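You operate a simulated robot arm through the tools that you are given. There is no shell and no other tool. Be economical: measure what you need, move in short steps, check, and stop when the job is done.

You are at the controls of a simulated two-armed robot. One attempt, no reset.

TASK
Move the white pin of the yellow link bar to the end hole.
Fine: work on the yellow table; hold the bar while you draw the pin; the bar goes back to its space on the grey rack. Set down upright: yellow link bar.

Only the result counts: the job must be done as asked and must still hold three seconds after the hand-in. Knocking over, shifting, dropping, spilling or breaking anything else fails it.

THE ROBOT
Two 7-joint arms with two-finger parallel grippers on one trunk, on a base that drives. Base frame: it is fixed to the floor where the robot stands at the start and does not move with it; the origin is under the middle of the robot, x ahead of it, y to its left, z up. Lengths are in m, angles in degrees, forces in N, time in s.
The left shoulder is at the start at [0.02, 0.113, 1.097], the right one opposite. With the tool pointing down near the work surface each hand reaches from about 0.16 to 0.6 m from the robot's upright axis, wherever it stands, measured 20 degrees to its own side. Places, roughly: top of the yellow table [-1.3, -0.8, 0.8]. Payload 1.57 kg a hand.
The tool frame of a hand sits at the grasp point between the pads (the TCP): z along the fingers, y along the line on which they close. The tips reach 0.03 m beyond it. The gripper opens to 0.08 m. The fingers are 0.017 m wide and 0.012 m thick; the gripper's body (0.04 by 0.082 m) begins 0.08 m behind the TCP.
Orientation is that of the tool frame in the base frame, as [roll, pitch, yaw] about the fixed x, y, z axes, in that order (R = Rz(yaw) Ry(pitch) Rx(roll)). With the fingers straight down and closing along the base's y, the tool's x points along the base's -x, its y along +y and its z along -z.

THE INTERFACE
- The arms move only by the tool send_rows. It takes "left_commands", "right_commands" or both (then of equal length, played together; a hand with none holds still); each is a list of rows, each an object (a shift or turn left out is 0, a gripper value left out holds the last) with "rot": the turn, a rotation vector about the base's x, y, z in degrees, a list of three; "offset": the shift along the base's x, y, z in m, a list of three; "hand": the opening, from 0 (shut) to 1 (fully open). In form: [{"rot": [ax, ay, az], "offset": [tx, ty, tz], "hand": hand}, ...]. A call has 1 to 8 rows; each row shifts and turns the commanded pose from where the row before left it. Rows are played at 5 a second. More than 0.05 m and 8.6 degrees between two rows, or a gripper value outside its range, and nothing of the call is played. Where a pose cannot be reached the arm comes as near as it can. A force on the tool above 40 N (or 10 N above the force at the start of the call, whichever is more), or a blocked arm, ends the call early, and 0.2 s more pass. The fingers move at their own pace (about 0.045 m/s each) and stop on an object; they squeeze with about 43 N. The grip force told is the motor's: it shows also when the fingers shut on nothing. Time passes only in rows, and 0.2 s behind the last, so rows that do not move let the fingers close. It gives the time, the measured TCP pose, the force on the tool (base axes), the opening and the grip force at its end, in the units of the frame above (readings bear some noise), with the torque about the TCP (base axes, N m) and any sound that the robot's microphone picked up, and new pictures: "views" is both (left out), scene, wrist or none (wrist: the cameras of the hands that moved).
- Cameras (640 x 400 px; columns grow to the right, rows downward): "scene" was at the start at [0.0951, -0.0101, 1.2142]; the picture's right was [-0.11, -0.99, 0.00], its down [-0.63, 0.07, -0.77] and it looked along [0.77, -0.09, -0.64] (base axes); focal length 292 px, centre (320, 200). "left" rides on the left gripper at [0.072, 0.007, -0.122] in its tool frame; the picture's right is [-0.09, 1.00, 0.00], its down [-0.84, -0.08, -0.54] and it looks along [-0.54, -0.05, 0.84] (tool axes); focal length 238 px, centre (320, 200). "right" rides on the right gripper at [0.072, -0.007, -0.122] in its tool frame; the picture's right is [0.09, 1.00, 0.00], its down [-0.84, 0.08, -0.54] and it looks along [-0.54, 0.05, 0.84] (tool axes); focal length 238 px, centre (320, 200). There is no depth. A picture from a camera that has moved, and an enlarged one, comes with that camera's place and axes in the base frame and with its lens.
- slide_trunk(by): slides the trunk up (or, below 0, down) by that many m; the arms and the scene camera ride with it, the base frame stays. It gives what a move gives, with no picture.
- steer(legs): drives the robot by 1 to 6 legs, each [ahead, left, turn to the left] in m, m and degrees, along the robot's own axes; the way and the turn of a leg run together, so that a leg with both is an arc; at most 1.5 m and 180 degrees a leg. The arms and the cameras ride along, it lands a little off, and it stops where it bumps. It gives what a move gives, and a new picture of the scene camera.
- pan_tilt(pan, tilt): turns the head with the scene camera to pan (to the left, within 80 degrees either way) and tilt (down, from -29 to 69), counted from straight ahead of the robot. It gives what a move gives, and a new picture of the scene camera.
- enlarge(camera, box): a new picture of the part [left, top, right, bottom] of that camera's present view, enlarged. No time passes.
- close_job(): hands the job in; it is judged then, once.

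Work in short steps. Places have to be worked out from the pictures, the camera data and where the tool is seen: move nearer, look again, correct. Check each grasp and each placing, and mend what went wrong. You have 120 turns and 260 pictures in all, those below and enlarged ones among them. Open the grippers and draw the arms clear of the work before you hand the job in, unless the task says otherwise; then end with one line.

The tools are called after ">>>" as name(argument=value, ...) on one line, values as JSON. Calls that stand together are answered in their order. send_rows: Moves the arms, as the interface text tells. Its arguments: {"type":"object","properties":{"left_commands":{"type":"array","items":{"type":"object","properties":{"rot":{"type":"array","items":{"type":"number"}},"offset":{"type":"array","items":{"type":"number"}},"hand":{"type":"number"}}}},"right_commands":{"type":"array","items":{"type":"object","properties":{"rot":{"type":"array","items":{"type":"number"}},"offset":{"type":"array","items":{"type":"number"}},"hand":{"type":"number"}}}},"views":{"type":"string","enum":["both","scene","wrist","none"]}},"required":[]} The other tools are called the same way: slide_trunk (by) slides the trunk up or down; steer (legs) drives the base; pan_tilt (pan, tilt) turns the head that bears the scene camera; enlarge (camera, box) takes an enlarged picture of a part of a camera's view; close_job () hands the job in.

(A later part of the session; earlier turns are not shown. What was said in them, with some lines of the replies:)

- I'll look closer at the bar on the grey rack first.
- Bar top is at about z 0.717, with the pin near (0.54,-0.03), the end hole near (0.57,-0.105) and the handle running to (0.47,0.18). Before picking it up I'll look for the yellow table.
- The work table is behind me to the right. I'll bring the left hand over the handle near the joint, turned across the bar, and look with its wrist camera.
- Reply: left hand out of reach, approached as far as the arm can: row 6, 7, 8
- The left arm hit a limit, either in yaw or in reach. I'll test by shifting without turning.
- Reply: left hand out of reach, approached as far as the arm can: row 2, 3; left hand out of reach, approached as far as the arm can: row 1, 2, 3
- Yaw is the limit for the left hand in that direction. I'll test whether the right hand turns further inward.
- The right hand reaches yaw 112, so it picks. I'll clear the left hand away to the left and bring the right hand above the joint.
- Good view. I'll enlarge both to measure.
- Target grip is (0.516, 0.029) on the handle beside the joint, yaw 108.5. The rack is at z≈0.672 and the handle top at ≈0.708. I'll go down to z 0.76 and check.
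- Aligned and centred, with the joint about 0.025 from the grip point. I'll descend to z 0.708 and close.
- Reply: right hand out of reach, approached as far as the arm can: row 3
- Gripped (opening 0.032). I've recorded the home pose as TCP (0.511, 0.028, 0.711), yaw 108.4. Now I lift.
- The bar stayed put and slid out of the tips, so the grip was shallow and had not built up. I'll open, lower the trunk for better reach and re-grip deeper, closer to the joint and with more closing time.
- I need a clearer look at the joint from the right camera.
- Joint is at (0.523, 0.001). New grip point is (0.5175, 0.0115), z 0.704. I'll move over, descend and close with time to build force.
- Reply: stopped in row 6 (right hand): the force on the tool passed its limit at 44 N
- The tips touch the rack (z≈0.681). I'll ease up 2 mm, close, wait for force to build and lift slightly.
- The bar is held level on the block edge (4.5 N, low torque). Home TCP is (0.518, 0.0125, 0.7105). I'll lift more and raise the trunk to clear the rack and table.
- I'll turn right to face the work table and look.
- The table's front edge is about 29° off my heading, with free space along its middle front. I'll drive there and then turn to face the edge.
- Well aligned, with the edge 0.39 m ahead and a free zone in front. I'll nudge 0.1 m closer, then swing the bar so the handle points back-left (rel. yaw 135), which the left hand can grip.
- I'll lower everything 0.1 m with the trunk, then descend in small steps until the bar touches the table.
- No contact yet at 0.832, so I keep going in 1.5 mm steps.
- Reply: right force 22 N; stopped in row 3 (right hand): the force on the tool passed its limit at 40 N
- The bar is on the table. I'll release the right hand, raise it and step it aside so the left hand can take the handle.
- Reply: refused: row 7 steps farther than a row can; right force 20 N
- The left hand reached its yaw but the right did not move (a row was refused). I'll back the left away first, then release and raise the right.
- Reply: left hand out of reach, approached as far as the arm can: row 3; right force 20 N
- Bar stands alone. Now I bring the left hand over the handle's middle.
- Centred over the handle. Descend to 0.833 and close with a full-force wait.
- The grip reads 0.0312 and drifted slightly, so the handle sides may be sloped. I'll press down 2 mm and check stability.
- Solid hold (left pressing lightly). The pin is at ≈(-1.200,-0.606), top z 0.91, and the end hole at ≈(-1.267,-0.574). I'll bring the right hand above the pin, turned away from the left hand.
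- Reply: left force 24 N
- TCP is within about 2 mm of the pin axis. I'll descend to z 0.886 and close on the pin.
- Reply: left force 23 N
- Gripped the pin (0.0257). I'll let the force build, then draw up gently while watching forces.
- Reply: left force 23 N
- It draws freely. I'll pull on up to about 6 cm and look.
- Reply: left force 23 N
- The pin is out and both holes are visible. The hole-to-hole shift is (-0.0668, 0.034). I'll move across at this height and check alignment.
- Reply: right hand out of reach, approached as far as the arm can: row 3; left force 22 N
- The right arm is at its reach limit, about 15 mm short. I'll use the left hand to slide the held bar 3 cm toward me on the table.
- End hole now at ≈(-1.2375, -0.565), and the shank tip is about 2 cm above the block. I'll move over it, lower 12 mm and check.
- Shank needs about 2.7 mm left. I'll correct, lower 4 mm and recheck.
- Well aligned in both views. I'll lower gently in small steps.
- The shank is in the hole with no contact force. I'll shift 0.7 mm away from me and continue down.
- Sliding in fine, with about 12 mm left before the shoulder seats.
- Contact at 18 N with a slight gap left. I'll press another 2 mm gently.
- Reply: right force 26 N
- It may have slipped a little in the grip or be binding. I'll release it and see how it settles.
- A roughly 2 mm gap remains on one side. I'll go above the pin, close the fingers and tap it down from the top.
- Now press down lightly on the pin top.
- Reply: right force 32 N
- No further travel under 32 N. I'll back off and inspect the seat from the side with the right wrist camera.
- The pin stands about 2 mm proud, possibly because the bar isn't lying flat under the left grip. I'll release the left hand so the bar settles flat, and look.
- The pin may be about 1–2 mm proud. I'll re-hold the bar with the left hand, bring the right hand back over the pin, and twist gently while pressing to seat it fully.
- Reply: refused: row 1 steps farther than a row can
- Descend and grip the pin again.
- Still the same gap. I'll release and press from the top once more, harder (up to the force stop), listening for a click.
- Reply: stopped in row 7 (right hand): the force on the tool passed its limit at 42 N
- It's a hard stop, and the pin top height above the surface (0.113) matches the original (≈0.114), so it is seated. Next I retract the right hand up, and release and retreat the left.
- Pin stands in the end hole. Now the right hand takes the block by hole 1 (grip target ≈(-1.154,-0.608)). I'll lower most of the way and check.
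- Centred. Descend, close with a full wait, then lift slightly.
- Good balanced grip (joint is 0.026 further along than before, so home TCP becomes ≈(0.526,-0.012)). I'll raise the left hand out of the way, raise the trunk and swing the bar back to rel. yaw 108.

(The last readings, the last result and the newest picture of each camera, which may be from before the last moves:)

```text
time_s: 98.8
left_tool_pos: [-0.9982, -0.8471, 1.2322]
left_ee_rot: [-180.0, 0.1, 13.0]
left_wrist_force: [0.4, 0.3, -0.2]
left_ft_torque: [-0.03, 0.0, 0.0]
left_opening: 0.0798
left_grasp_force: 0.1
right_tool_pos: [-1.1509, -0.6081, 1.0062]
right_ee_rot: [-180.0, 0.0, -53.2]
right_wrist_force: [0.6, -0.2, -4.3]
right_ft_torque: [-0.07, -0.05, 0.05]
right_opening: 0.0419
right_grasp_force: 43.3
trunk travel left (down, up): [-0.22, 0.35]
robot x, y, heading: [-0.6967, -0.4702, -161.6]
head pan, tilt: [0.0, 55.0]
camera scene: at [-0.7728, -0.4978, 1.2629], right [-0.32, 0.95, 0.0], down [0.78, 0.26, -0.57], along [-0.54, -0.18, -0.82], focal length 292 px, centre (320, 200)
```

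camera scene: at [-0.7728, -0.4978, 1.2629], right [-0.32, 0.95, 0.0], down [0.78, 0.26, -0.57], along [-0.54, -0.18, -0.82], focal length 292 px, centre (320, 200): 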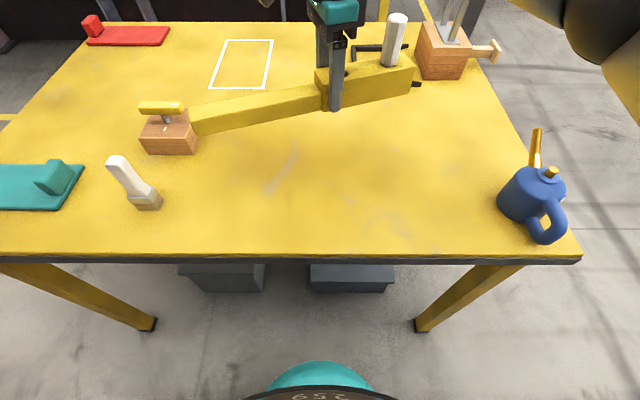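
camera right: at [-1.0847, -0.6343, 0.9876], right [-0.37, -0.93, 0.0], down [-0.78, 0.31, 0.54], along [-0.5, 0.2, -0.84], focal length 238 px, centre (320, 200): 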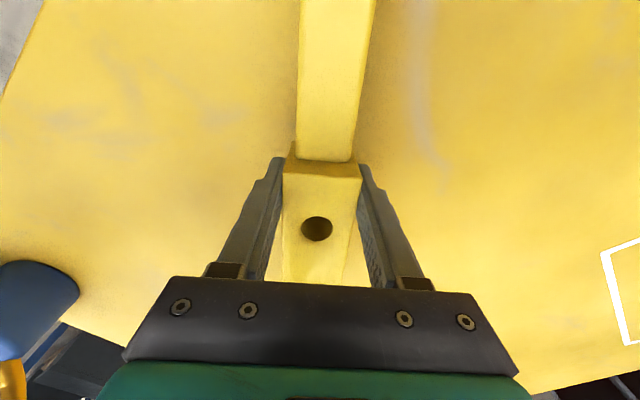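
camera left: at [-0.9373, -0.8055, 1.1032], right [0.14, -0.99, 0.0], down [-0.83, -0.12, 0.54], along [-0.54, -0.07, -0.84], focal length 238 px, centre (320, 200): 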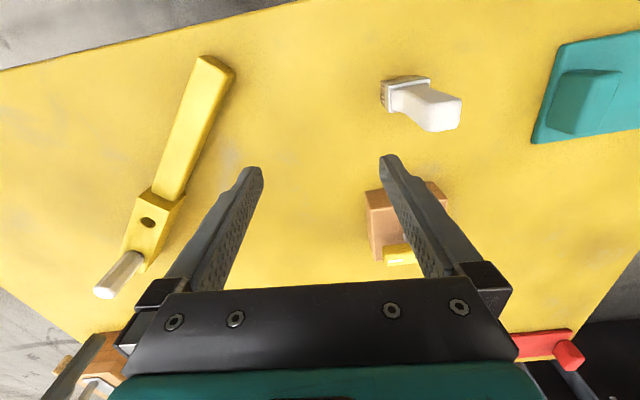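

All clear. I'll retrace the drive: back off, turn back, return to the spot in front of the rack and turn toward it.

>>> steer(legs=[[-0.1, 0, 0], [0, 0, 29], [-0.42, -0.19, 0]])

>>> steer(legs=[[0, 0, 132]])

```text
time_s: 103.7
left_tool_pos: [-0.5405, -0.4834, 1.2333]
left_ee_rot: [179.9, 0.1, 41.6]
left_wrist_force: [0.5, 0.3, 0.5]
left_ft_torque: [0.0, 0.01, 0.02]
left_opening: 0.08
left_grasp_force: 0.1
right_tool_pos: [-0.7894, -0.3483, 1.0055]
right_ee_rot: [180.0, 0.1, -24.6]
right_wrist_force: [-0.3, -0.1, -4.8]
right_ft_torque: [-0.01, -0.08, 0.01]
right_opening: 0.042
right_grasp_force: 43.5
trunk travel left (down, up): [-0.22, 0.35]
robot x, y, heading: [-0.4529, -0.011, -133.1]
head pan, tilt: [0.0, 55.0]
camera scene: at [-0.5096, -0.07, 1.2629], right [-0.73, 0.68, 0.0], down [0.56, 0.6, -0.57], along [-0.39, -0.42, -0.82], focal length 292 px, centre (320, 200)
```

scene: 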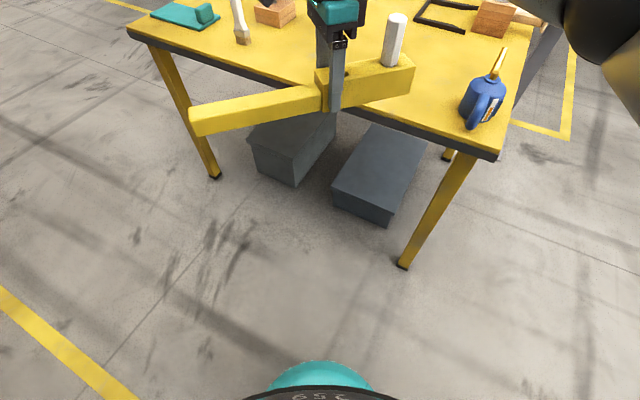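

```text
time_s: 109.5
left_tool_pos: [-0.0393, 0.2349, 1.2327]
left_ee_rot: [-180.0, 0.1, 172.6]
left_wrist_force: [0.0, 0.1, 0.6]
left_ft_torque: [0.0, -0.01, 0.0]
left_opening: 0.08
left_grasp_force: 0.1
right_tool_pos: [0.0207, -0.0416, 1.0056]
right_ee_rot: [-180.0, 0.0, 106.4]
right_wrist_force: [0.3, 0.9, -4.9]
right_ft_torque: [0.1, 0.02, 0.02]
right_opening: 0.0416
right_grasp_force: 43.0
trunk travel left (down, up): [-0.22, 0.35]
robot x, y, heading: [-0.451, -0.0084, -1.9]
head pan, tilt: [0.0, 55.0]
camera scene: at [-0.371, -0.0134, 1.2629], right [-0.04, -1.0, 0.0], down [-0.82, 0.03, -0.57], along [0.57, -0.02, -0.82], focal length 292 px, centre (320, 200)
```

scene: 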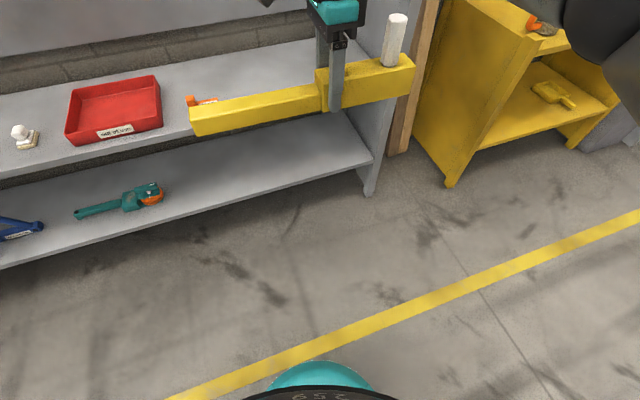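

Now forward to the rack with a small heading correction.

>>> steer(legs=[[0, 0, 1.9], [0.47, 0.008, 0]])

>>> slide_trunk(by=-0.15)

>>> pan_tilt(pan=0, tilt=45)

```text
time_s: 112.7
left_tool_pos: [0.431, 0.2648, 1.2319]
left_ee_rot: [-180.0, 0.1, 175.5]
left_wrist_force: [1.7, -0.6, 0.2]
left_ft_torque: [-0.04, 0.01, 0.01]
left_opening: 0.0801
left_grasp_force: 0.1
right_tool_pos: [0.5048, -0.0089, 1.0054]
right_ee_rot: [179.9, 0.0, 109.1]
right_wrist_force: [0.4, 0.4, -4.6]
right_ft_torque: [0.09, 0.03, 0.01]
right_opening: 0.0418
right_grasp_force: 43.4
trunk travel left (down, up): [-0.22, 0.35]
robot x, y, heading: [0.0284, 0.0022, 0.3]
head pan, tilt: [0.0, 55.0]
camera scene: at [0.1101, -0.0003, 1.2629], right [0.01, -1.0, 0.0], down [-0.82, -0.01, -0.57], along [0.57, 0.01, -0.82], focal length 292 px, centre (320, 200)
```

scene: 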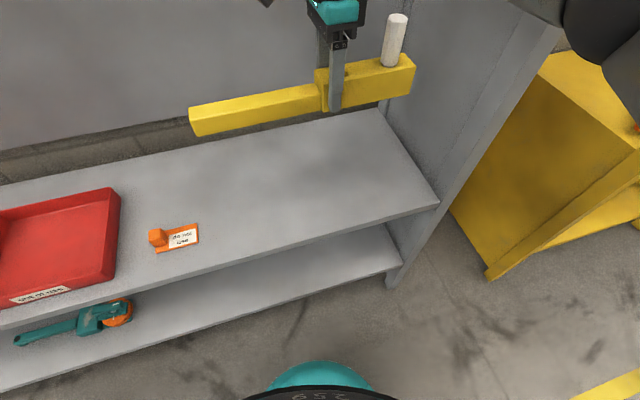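

```text
time_s: 114.5
left_tool_pos: [0.4302, 0.2634, 1.0831]
left_ee_rot: [-180.0, 0.3, 175.4]
left_wrist_force: [0.1, -0.2, 0.5]
left_ft_torque: [-0.02, -0.01, 0.0]
left_opening: 0.0802
left_grasp_force: 0.0
right_tool_pos: [0.5038, -0.0085, 0.8563]
right_ee_rot: [-180.0, 0.0, 109.0]
right_wrist_force: [-0.9, -0.1, -4.8]
right_ft_torque: [0.1, 0.02, -0.01]
right_opening: 0.0416
right_grasp_force: 43.3
trunk travel left (down, up): [-0.07, 0.5]
robot x, y, heading: [0.0268, -0.0, 0.7]
head pan, tilt: [0.0, 55.0]
```

```text
time_s: 115.2
left_tool_pos: [0.4295, 0.264, 1.084]
left_ee_rot: [-179.9, 0.2, 175.3]
left_wrist_force: [0.4, -0.3, 0.2]
left_ft_torque: [0.01, 0.02, 0.03]
left_opening: 0.0799
left_grasp_force: 0.1
right_tool_pos: [0.5038, -0.0098, 0.8562]
right_ee_rot: [-180.0, 0.0, 109.1]
right_wrist_force: [0.2, -0.4, -4.7]
right_ft_torque: [0.05, 0.04, 0.02]
right_opening: 0.042
right_grasp_force: 42.8
trunk travel left (down, up): [-0.07, 0.5]
robot x, y, heading: [0.0294, 0.001, 0.9]
head pan, tilt: [0.0, 45.0]
camera scene: at [0.1188, -0.0002, 1.1263], right [0.01, -1.0, 0.0], down [-0.71, -0.01, -0.71], along [0.71, 0.01, -0.71], focal length 292 px, centre (320, 200)
```

scene: 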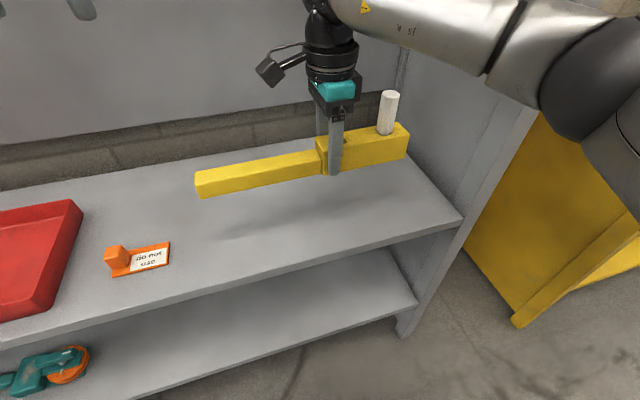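

Move to home (0.526,-0.012), yaw 108.4, lowering to z≈0.724.

>>> send_rows(right_commands=[{"rot": [0, 0, -0.6], "offset": [0.011, -0.0015, -0.02]}, {"offset": [0.011, -0.0015, -0.02]}, {"offset": [0, 0, -0.03]}, {"offset": [0, 0, -0.03]}, {"offset": [0, 0, -0.02]}, {"offset": [0, 0, -0.012]}, {}])

```text
time_s: 116.8
left_tool_pos: [0.4298, 0.2638, 1.082]
left_ee_rot: [180.0, 0.1, 175.4]
left_wrist_force: [-0.5, -0.2, 0.7]
left_ft_torque: [0.02, 0.01, -0.01]
left_opening: 0.0799
left_grasp_force: 0.0
right_tool_pos: [0.5286, -0.0112, 0.7238]
right_ee_rot: [-180.0, 0.0, 108.4]
right_wrist_force: [0.1, 0.1, -4.5]
right_ft_torque: [0.04, 0.04, -0.02]
right_opening: 0.0419
right_grasp_force: 43.5
trunk travel left (down, up): [-0.07, 0.5]
robot x, y, heading: [0.0286, 0.0008, 0.6]
head pan, tilt: [0.0, 45.0]
camera scene: at [0.1188, -0.0002, 1.1263], right [0.01, -1.0, 0.0], down [-0.71, -0.01, -0.71], along [0.71, 0.01, -0.71], focal length 292 px, centre (320, 200)
camera right: at [0.4976, 0.0554, 0.844], right [0.92, 0.4, 0.0], down [0.34, -0.77, 0.54], along [0.22, -0.5, -0.84], focal length 238 px, centre (320, 200)
```

scene: 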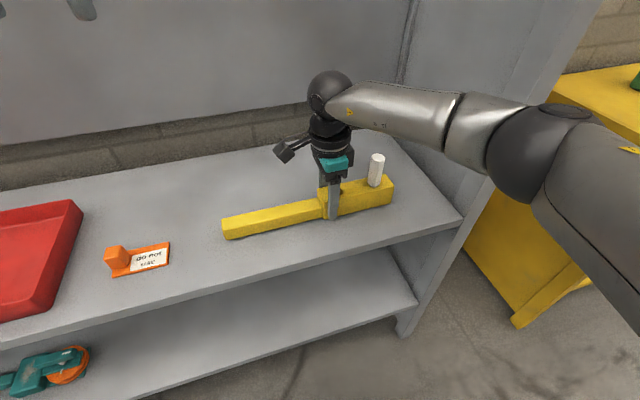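
right: 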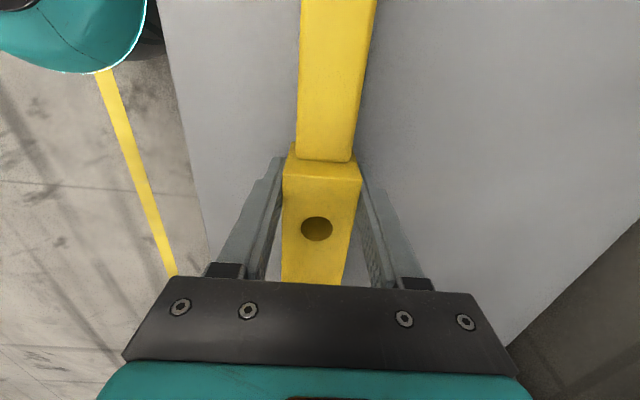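

On spot. Lower in small steps to contact.

>>> send_rows(right_commands=[{"offset": [-0.002, 0, -0.003]}, {"offset": [0, 0, -0.003]}, {"offset": [0, 0, -0.002]}, {}], views="none")

>>> send_rows(right_commands=[{"offset": [0, 0, -0.0015]}, {}], views="none")

```text
time_s: 117.8
left_tool_pos: [0.429, 0.2641, 1.0828]
left_ee_rot: [-179.9, 0.2, 175.3]
left_wrist_force: [-0.2, 0.1, -0.5]
left_ft_torque: [0.02, 0.01, -0.02]
left_opening: 0.0799
left_grasp_force: 0.1
right_tool_pos: [0.5241, -0.0127, 0.7159]
right_ee_rot: [180.0, 0.0, 108.5]
right_wrist_force: [-0.5, 0.3, -2.9]
right_ft_torque: [-0.19, -0.02, -0.04]
right_opening: 0.0417
right_grasp_force: 42.9
trunk travel left (down, up): [-0.07, 0.5]
robot x, y, heading: [0.0246, 0.0031, 0.6]
head pan, tilt: [0.0, 45.0]
```

```text
time_s: 118.4
left_tool_pos: [0.4285, 0.2637, 1.0829]
left_ee_rot: [180.0, 0.2, 175.3]
left_wrist_force: [0.2, 0.1, -0.7]
left_ft_torque: [-0.05, -0.02, -0.01]
left_opening: 0.0798
left_grasp_force: 0.2
right_tool_pos: [0.524, -0.0124, 0.7149]
right_ee_rot: [179.9, 0.0, 108.4]
right_wrist_force: [-5.5, -2.7, 13.8]
right_ft_torque: [-0.57, 0.4, -0.18]
right_opening: 0.0417
right_grasp_force: 42.6
trunk travel left (down, up): [-0.07, 0.5]
robot x, y, heading: [0.0235, -0.0009, 0.7]
head pan, tilt: [0.0, 45.0]
```

Contact with the rack at 14 N. Release and lift straight up.

>>> send_rows(right_commands=[{"hand": 1}, {}, {}, {}, {"offset": [0, 0, 0.03]}, {"offset": [0, 0, 0.045]}, {"offset": [0, 0, 0.045]}])

>>> enlarge(camera="scene", box=[210, 130, 410, 260])

```text
time_s: 120.0
left_tool_pos: [0.4295, 0.264, 1.0829]
left_ee_rot: [-180.0, 0.3, 175.3]
left_wrist_force: [0.1, -0.7, -0.4]
left_ft_torque: [0.02, 0.03, 0.01]
left_opening: 0.0802
left_grasp_force: 0.0
right_tool_pos: [0.5231, -0.0112, 0.8344]
right_ee_rot: [-179.9, 0.0, 108.5]
right_wrist_force: [0.5, -0.4, 0.2]
right_ft_torque: [0.02, 0.01, 0.0]
right_opening: 0.08
right_grasp_force: 0.0
trunk travel left (down, up): [-0.07, 0.5]
robot x, y, heading: [0.0274, 0.0008, 0.9]
head pan, tilt: [0.0, 45.0]
camera scene: at [0.1184, -0.0001, 1.1264], right [0.01, -1.0, 0.0], down [-0.71, -0.01, -0.71], along [0.71, 0.01, -0.71], focal length 292 px, centre (320, 200)
camera right: at [0.493, 0.0554, 0.9548], right [0.92, 0.4, 0.0], down [0.34, -0.77, 0.54], along [0.22, -0.5, -0.84], focal length 238 px, centre (320, 200)
```

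scene: 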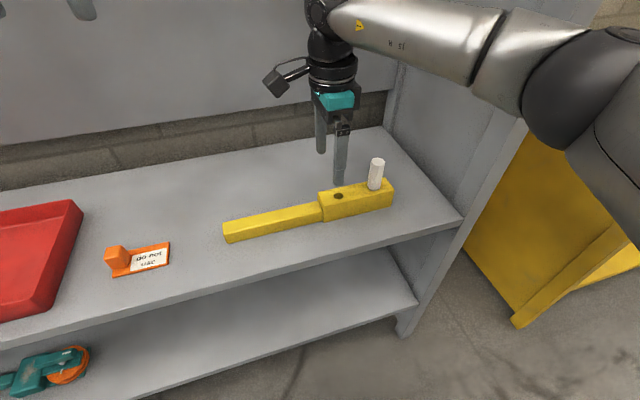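
right: 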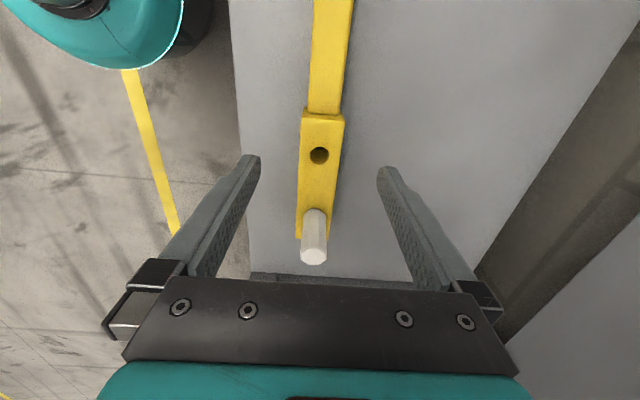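

```text
3.08 times, centred on (310, 195) of scene
camera zoom: at [0.1184, -0.0001, 1.1264], right [0.01, -1.0, 0.0], down [-0.71, -0.01, -0.71], along [0.71, 0.01, -0.71], focal length 898 px, centre (351, 215)
```

zoom: 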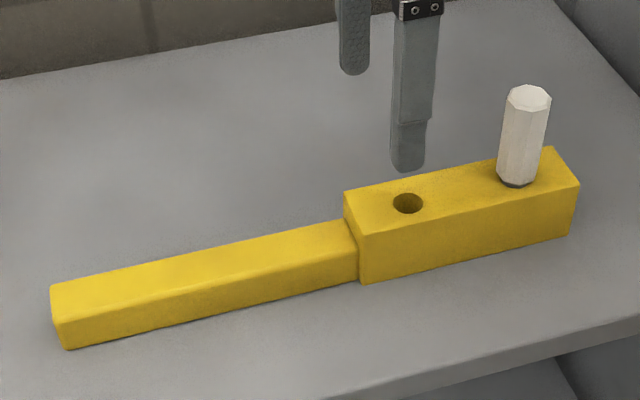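

The bar is back in its original pose (hole 1 measured at (0.532,-0.032), original (0.532,-0.032)). I'll look closely at the pin seat.

>>> enlarge(camera="scene", box=[350, 145, 400, 205])

>>> enlarge(camera="right", box=[280, 100, 360, 275])

```text
6.67 times, centred on (375, 175) of scene
camera zoom: at [0.1184, -0.0001, 1.1264], right [0.01, -1.0, 0.0], down [-0.71, -0.01, -0.71], along [0.71, 0.01, -0.71], focal length 1946 px, centre (-47, 367)
```

zoom: 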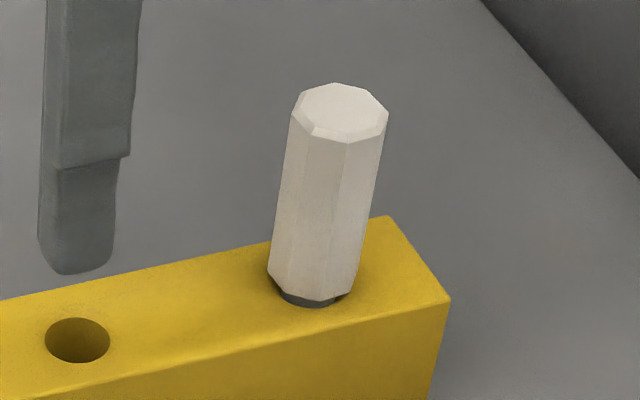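

```text
2.29 times, centred on (320, 188) of right
camera zoom: at [0.493, 0.0554, 0.9548], right [0.92, 0.4, 0.0], down [0.34, -0.77, 0.54], along [0.22, -0.5, -0.84], focal length 545 px, centre (320, 229)
```

zoom: 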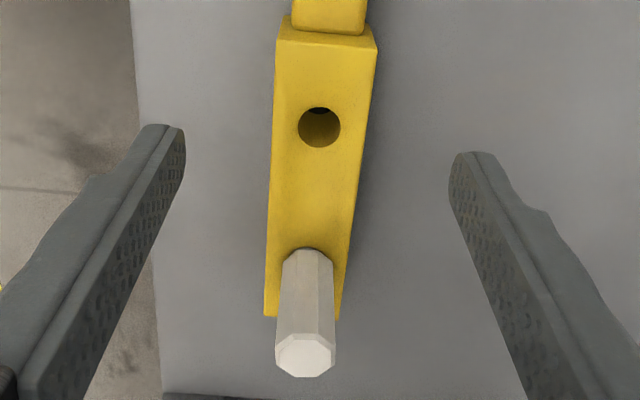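

Pin is upright in the end hole and the bar is in its place. I'll draw the right arm up and back clear of the work and confirm.

>>> send_rows(right_commands=[{"offset": [0, 0, 0.045]}, {"offset": [0, 0, 0.045]}, {"offset": [-0.03, 0, 0.03]}, {"offset": [-0.04, 0, 0.0]}, {"offset": [-0.04, -0.01, 0.0]}], views="none")

>>> steer(legs=[[-0.15, 0, 0]])

>>> enlarge(camera="scene", box=[200, 60, 460, 225])

```text
time_s: 121.2
left_tool_pos: [0.4283, 0.2633, 1.084]
left_ee_rot: [179.9, 0.2, 175.3]
left_wrist_force: [0.2, -0.6, 0.5]
left_ft_torque: [0.0, -0.01, 0.04]
left_opening: 0.08
left_grasp_force: 0.2
right_tool_pos: [0.4124, -0.0257, 0.9562]
right_ee_rot: [180.0, -0.1, 108.4]
right_wrist_force: [0.4, 0.0, -0.1]
right_ft_torque: [0.02, 0.03, 0.02]
right_opening: 0.0799
right_grasp_force: 0.0
trunk travel left (down, up): [-0.07, 0.5]
robot x, y, heading: [0.0252, 0.0011, 0.8]
head pan, tilt: [0.0, 45.0]
```

```text
time_s: 122.6
left_tool_pos: [0.2806, 0.2609, 1.0828]
left_ee_rot: [180.0, 0.2, 175.1]
left_wrist_force: [0.0, 0.5, -0.8]
left_ft_torque: [0.0, 0.01, 0.01]
left_opening: 0.0798
left_grasp_force: 0.0
right_tool_pos: [0.2606, -0.0278, 0.9559]
right_ee_rot: [180.0, -0.1, 108.3]
right_wrist_force: [-0.3, -0.5, 0.2]
right_ft_torque: [0.04, -0.04, -0.01]
right_opening: 0.0799
right_grasp_force: 0.1
trunk travel left (down, up): [-0.07, 0.5]
robot x, y, heading: [-0.1227, -0.002, 0.4]
head pan, tilt: [0.0, 45.0]
camera scene: at [-0.032, -0.0018, 1.1264], right [0.01, -1.0, 0.0], down [-0.71, 0.0, -0.71], along [0.71, 0.0, -0.71], focal length 292 px, centre (320, 200)
```

scene: 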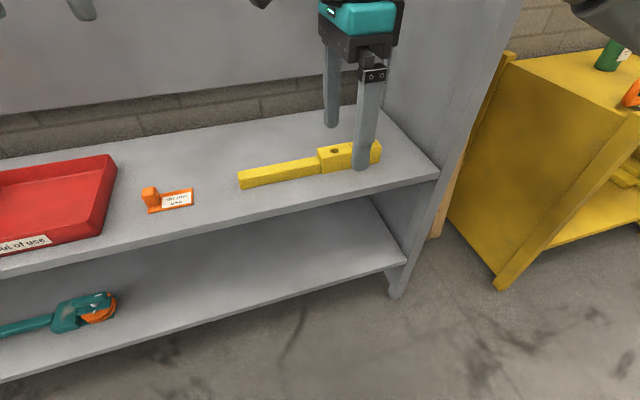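

```text
2.42 times, centred on (330, 142) of scene
camera zoom: at [-0.032, -0.0018, 1.1264], right [0.01, -1.0, 0.0], down [-0.71, 0.0, -0.71], along [0.71, 0.0, -0.71], focal length 708 px, centre (296, 339)
```

zoom: 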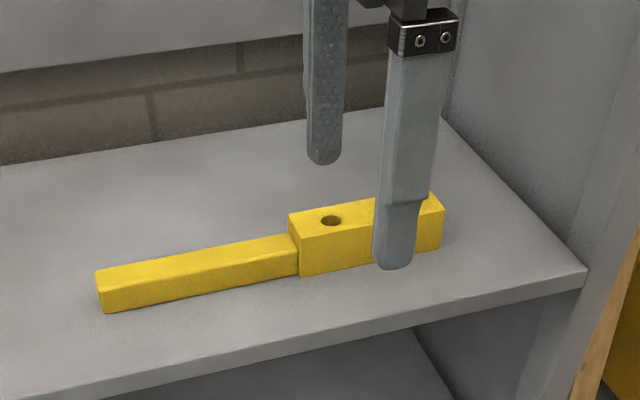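

The finger hides the pin, so I'll shift the right hand aside for a final look.

>>> send_rows(right_commands=[{"offset": [0, -0.04, 0.02]}, {"offset": [0, -0.04, 0.02]}, {"offset": [0, -0.04, 0.02]}], views="none")

>>> enlarge(camera="scene", box=[320, 110, 400, 180])

```text
time_s: 123.4
left_tool_pos: [0.2803, 0.2603, 1.0833]
left_ee_rot: [-180.0, 0.2, 175.1]
left_wrist_force: [-0.7, -0.9, -0.2]
left_ft_torque: [0.02, 0.0, 0.0]
left_opening: 0.0802
left_grasp_force: 0.1
right_tool_pos: [0.2621, -0.1473, 1.0156]
right_ee_rot: [-180.0, 0.0, 108.2]
right_wrist_force: [-0.5, 0.5, -0.3]
right_ft_torque: [0.0, 0.02, 0.03]
right_opening: 0.0802
right_grasp_force: 0.1
trunk travel left (down, up): [-0.07, 0.5]
robot x, y, heading: [-0.1225, -0.0087, -0.1]
head pan, tilt: [0.0, 45.0]
```

```text
5.71 times, centred on (360, 145) of scene
camera zoom: at [-0.0318, -0.0019, 1.1264], right [0.01, -1.0, 0.0], down [-0.71, 0.0, -0.71], along [0.71, 0.0, -0.71], focal length 1668 px, centre (91, 514)
```

zoom: 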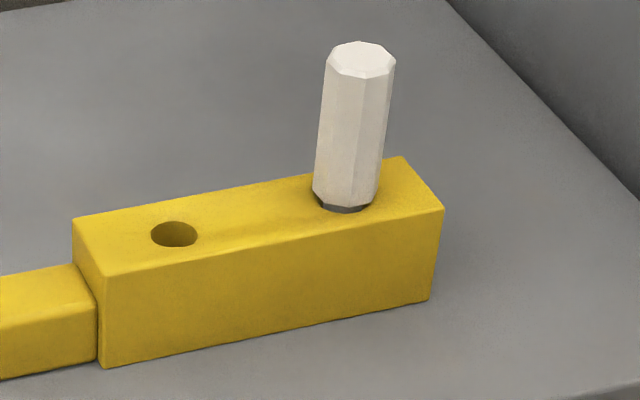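

The bar is upright in its space, and the pin stands vertical in the end hole. Its top height above the surface matches the original within measurement error. Both grippers are open and clear, so I'm handing in.

>>> close_job()

```text
The job is handed in.
```

I moved the white pin to the end hole on the yellow table while holding the bar, and set the bar back upright in its space on the grey rack. A gap of 2–5 mm shows under the pin's head. It would not go lower under about 42 N of pressing, and the pin's top height matches the start within measurement error.
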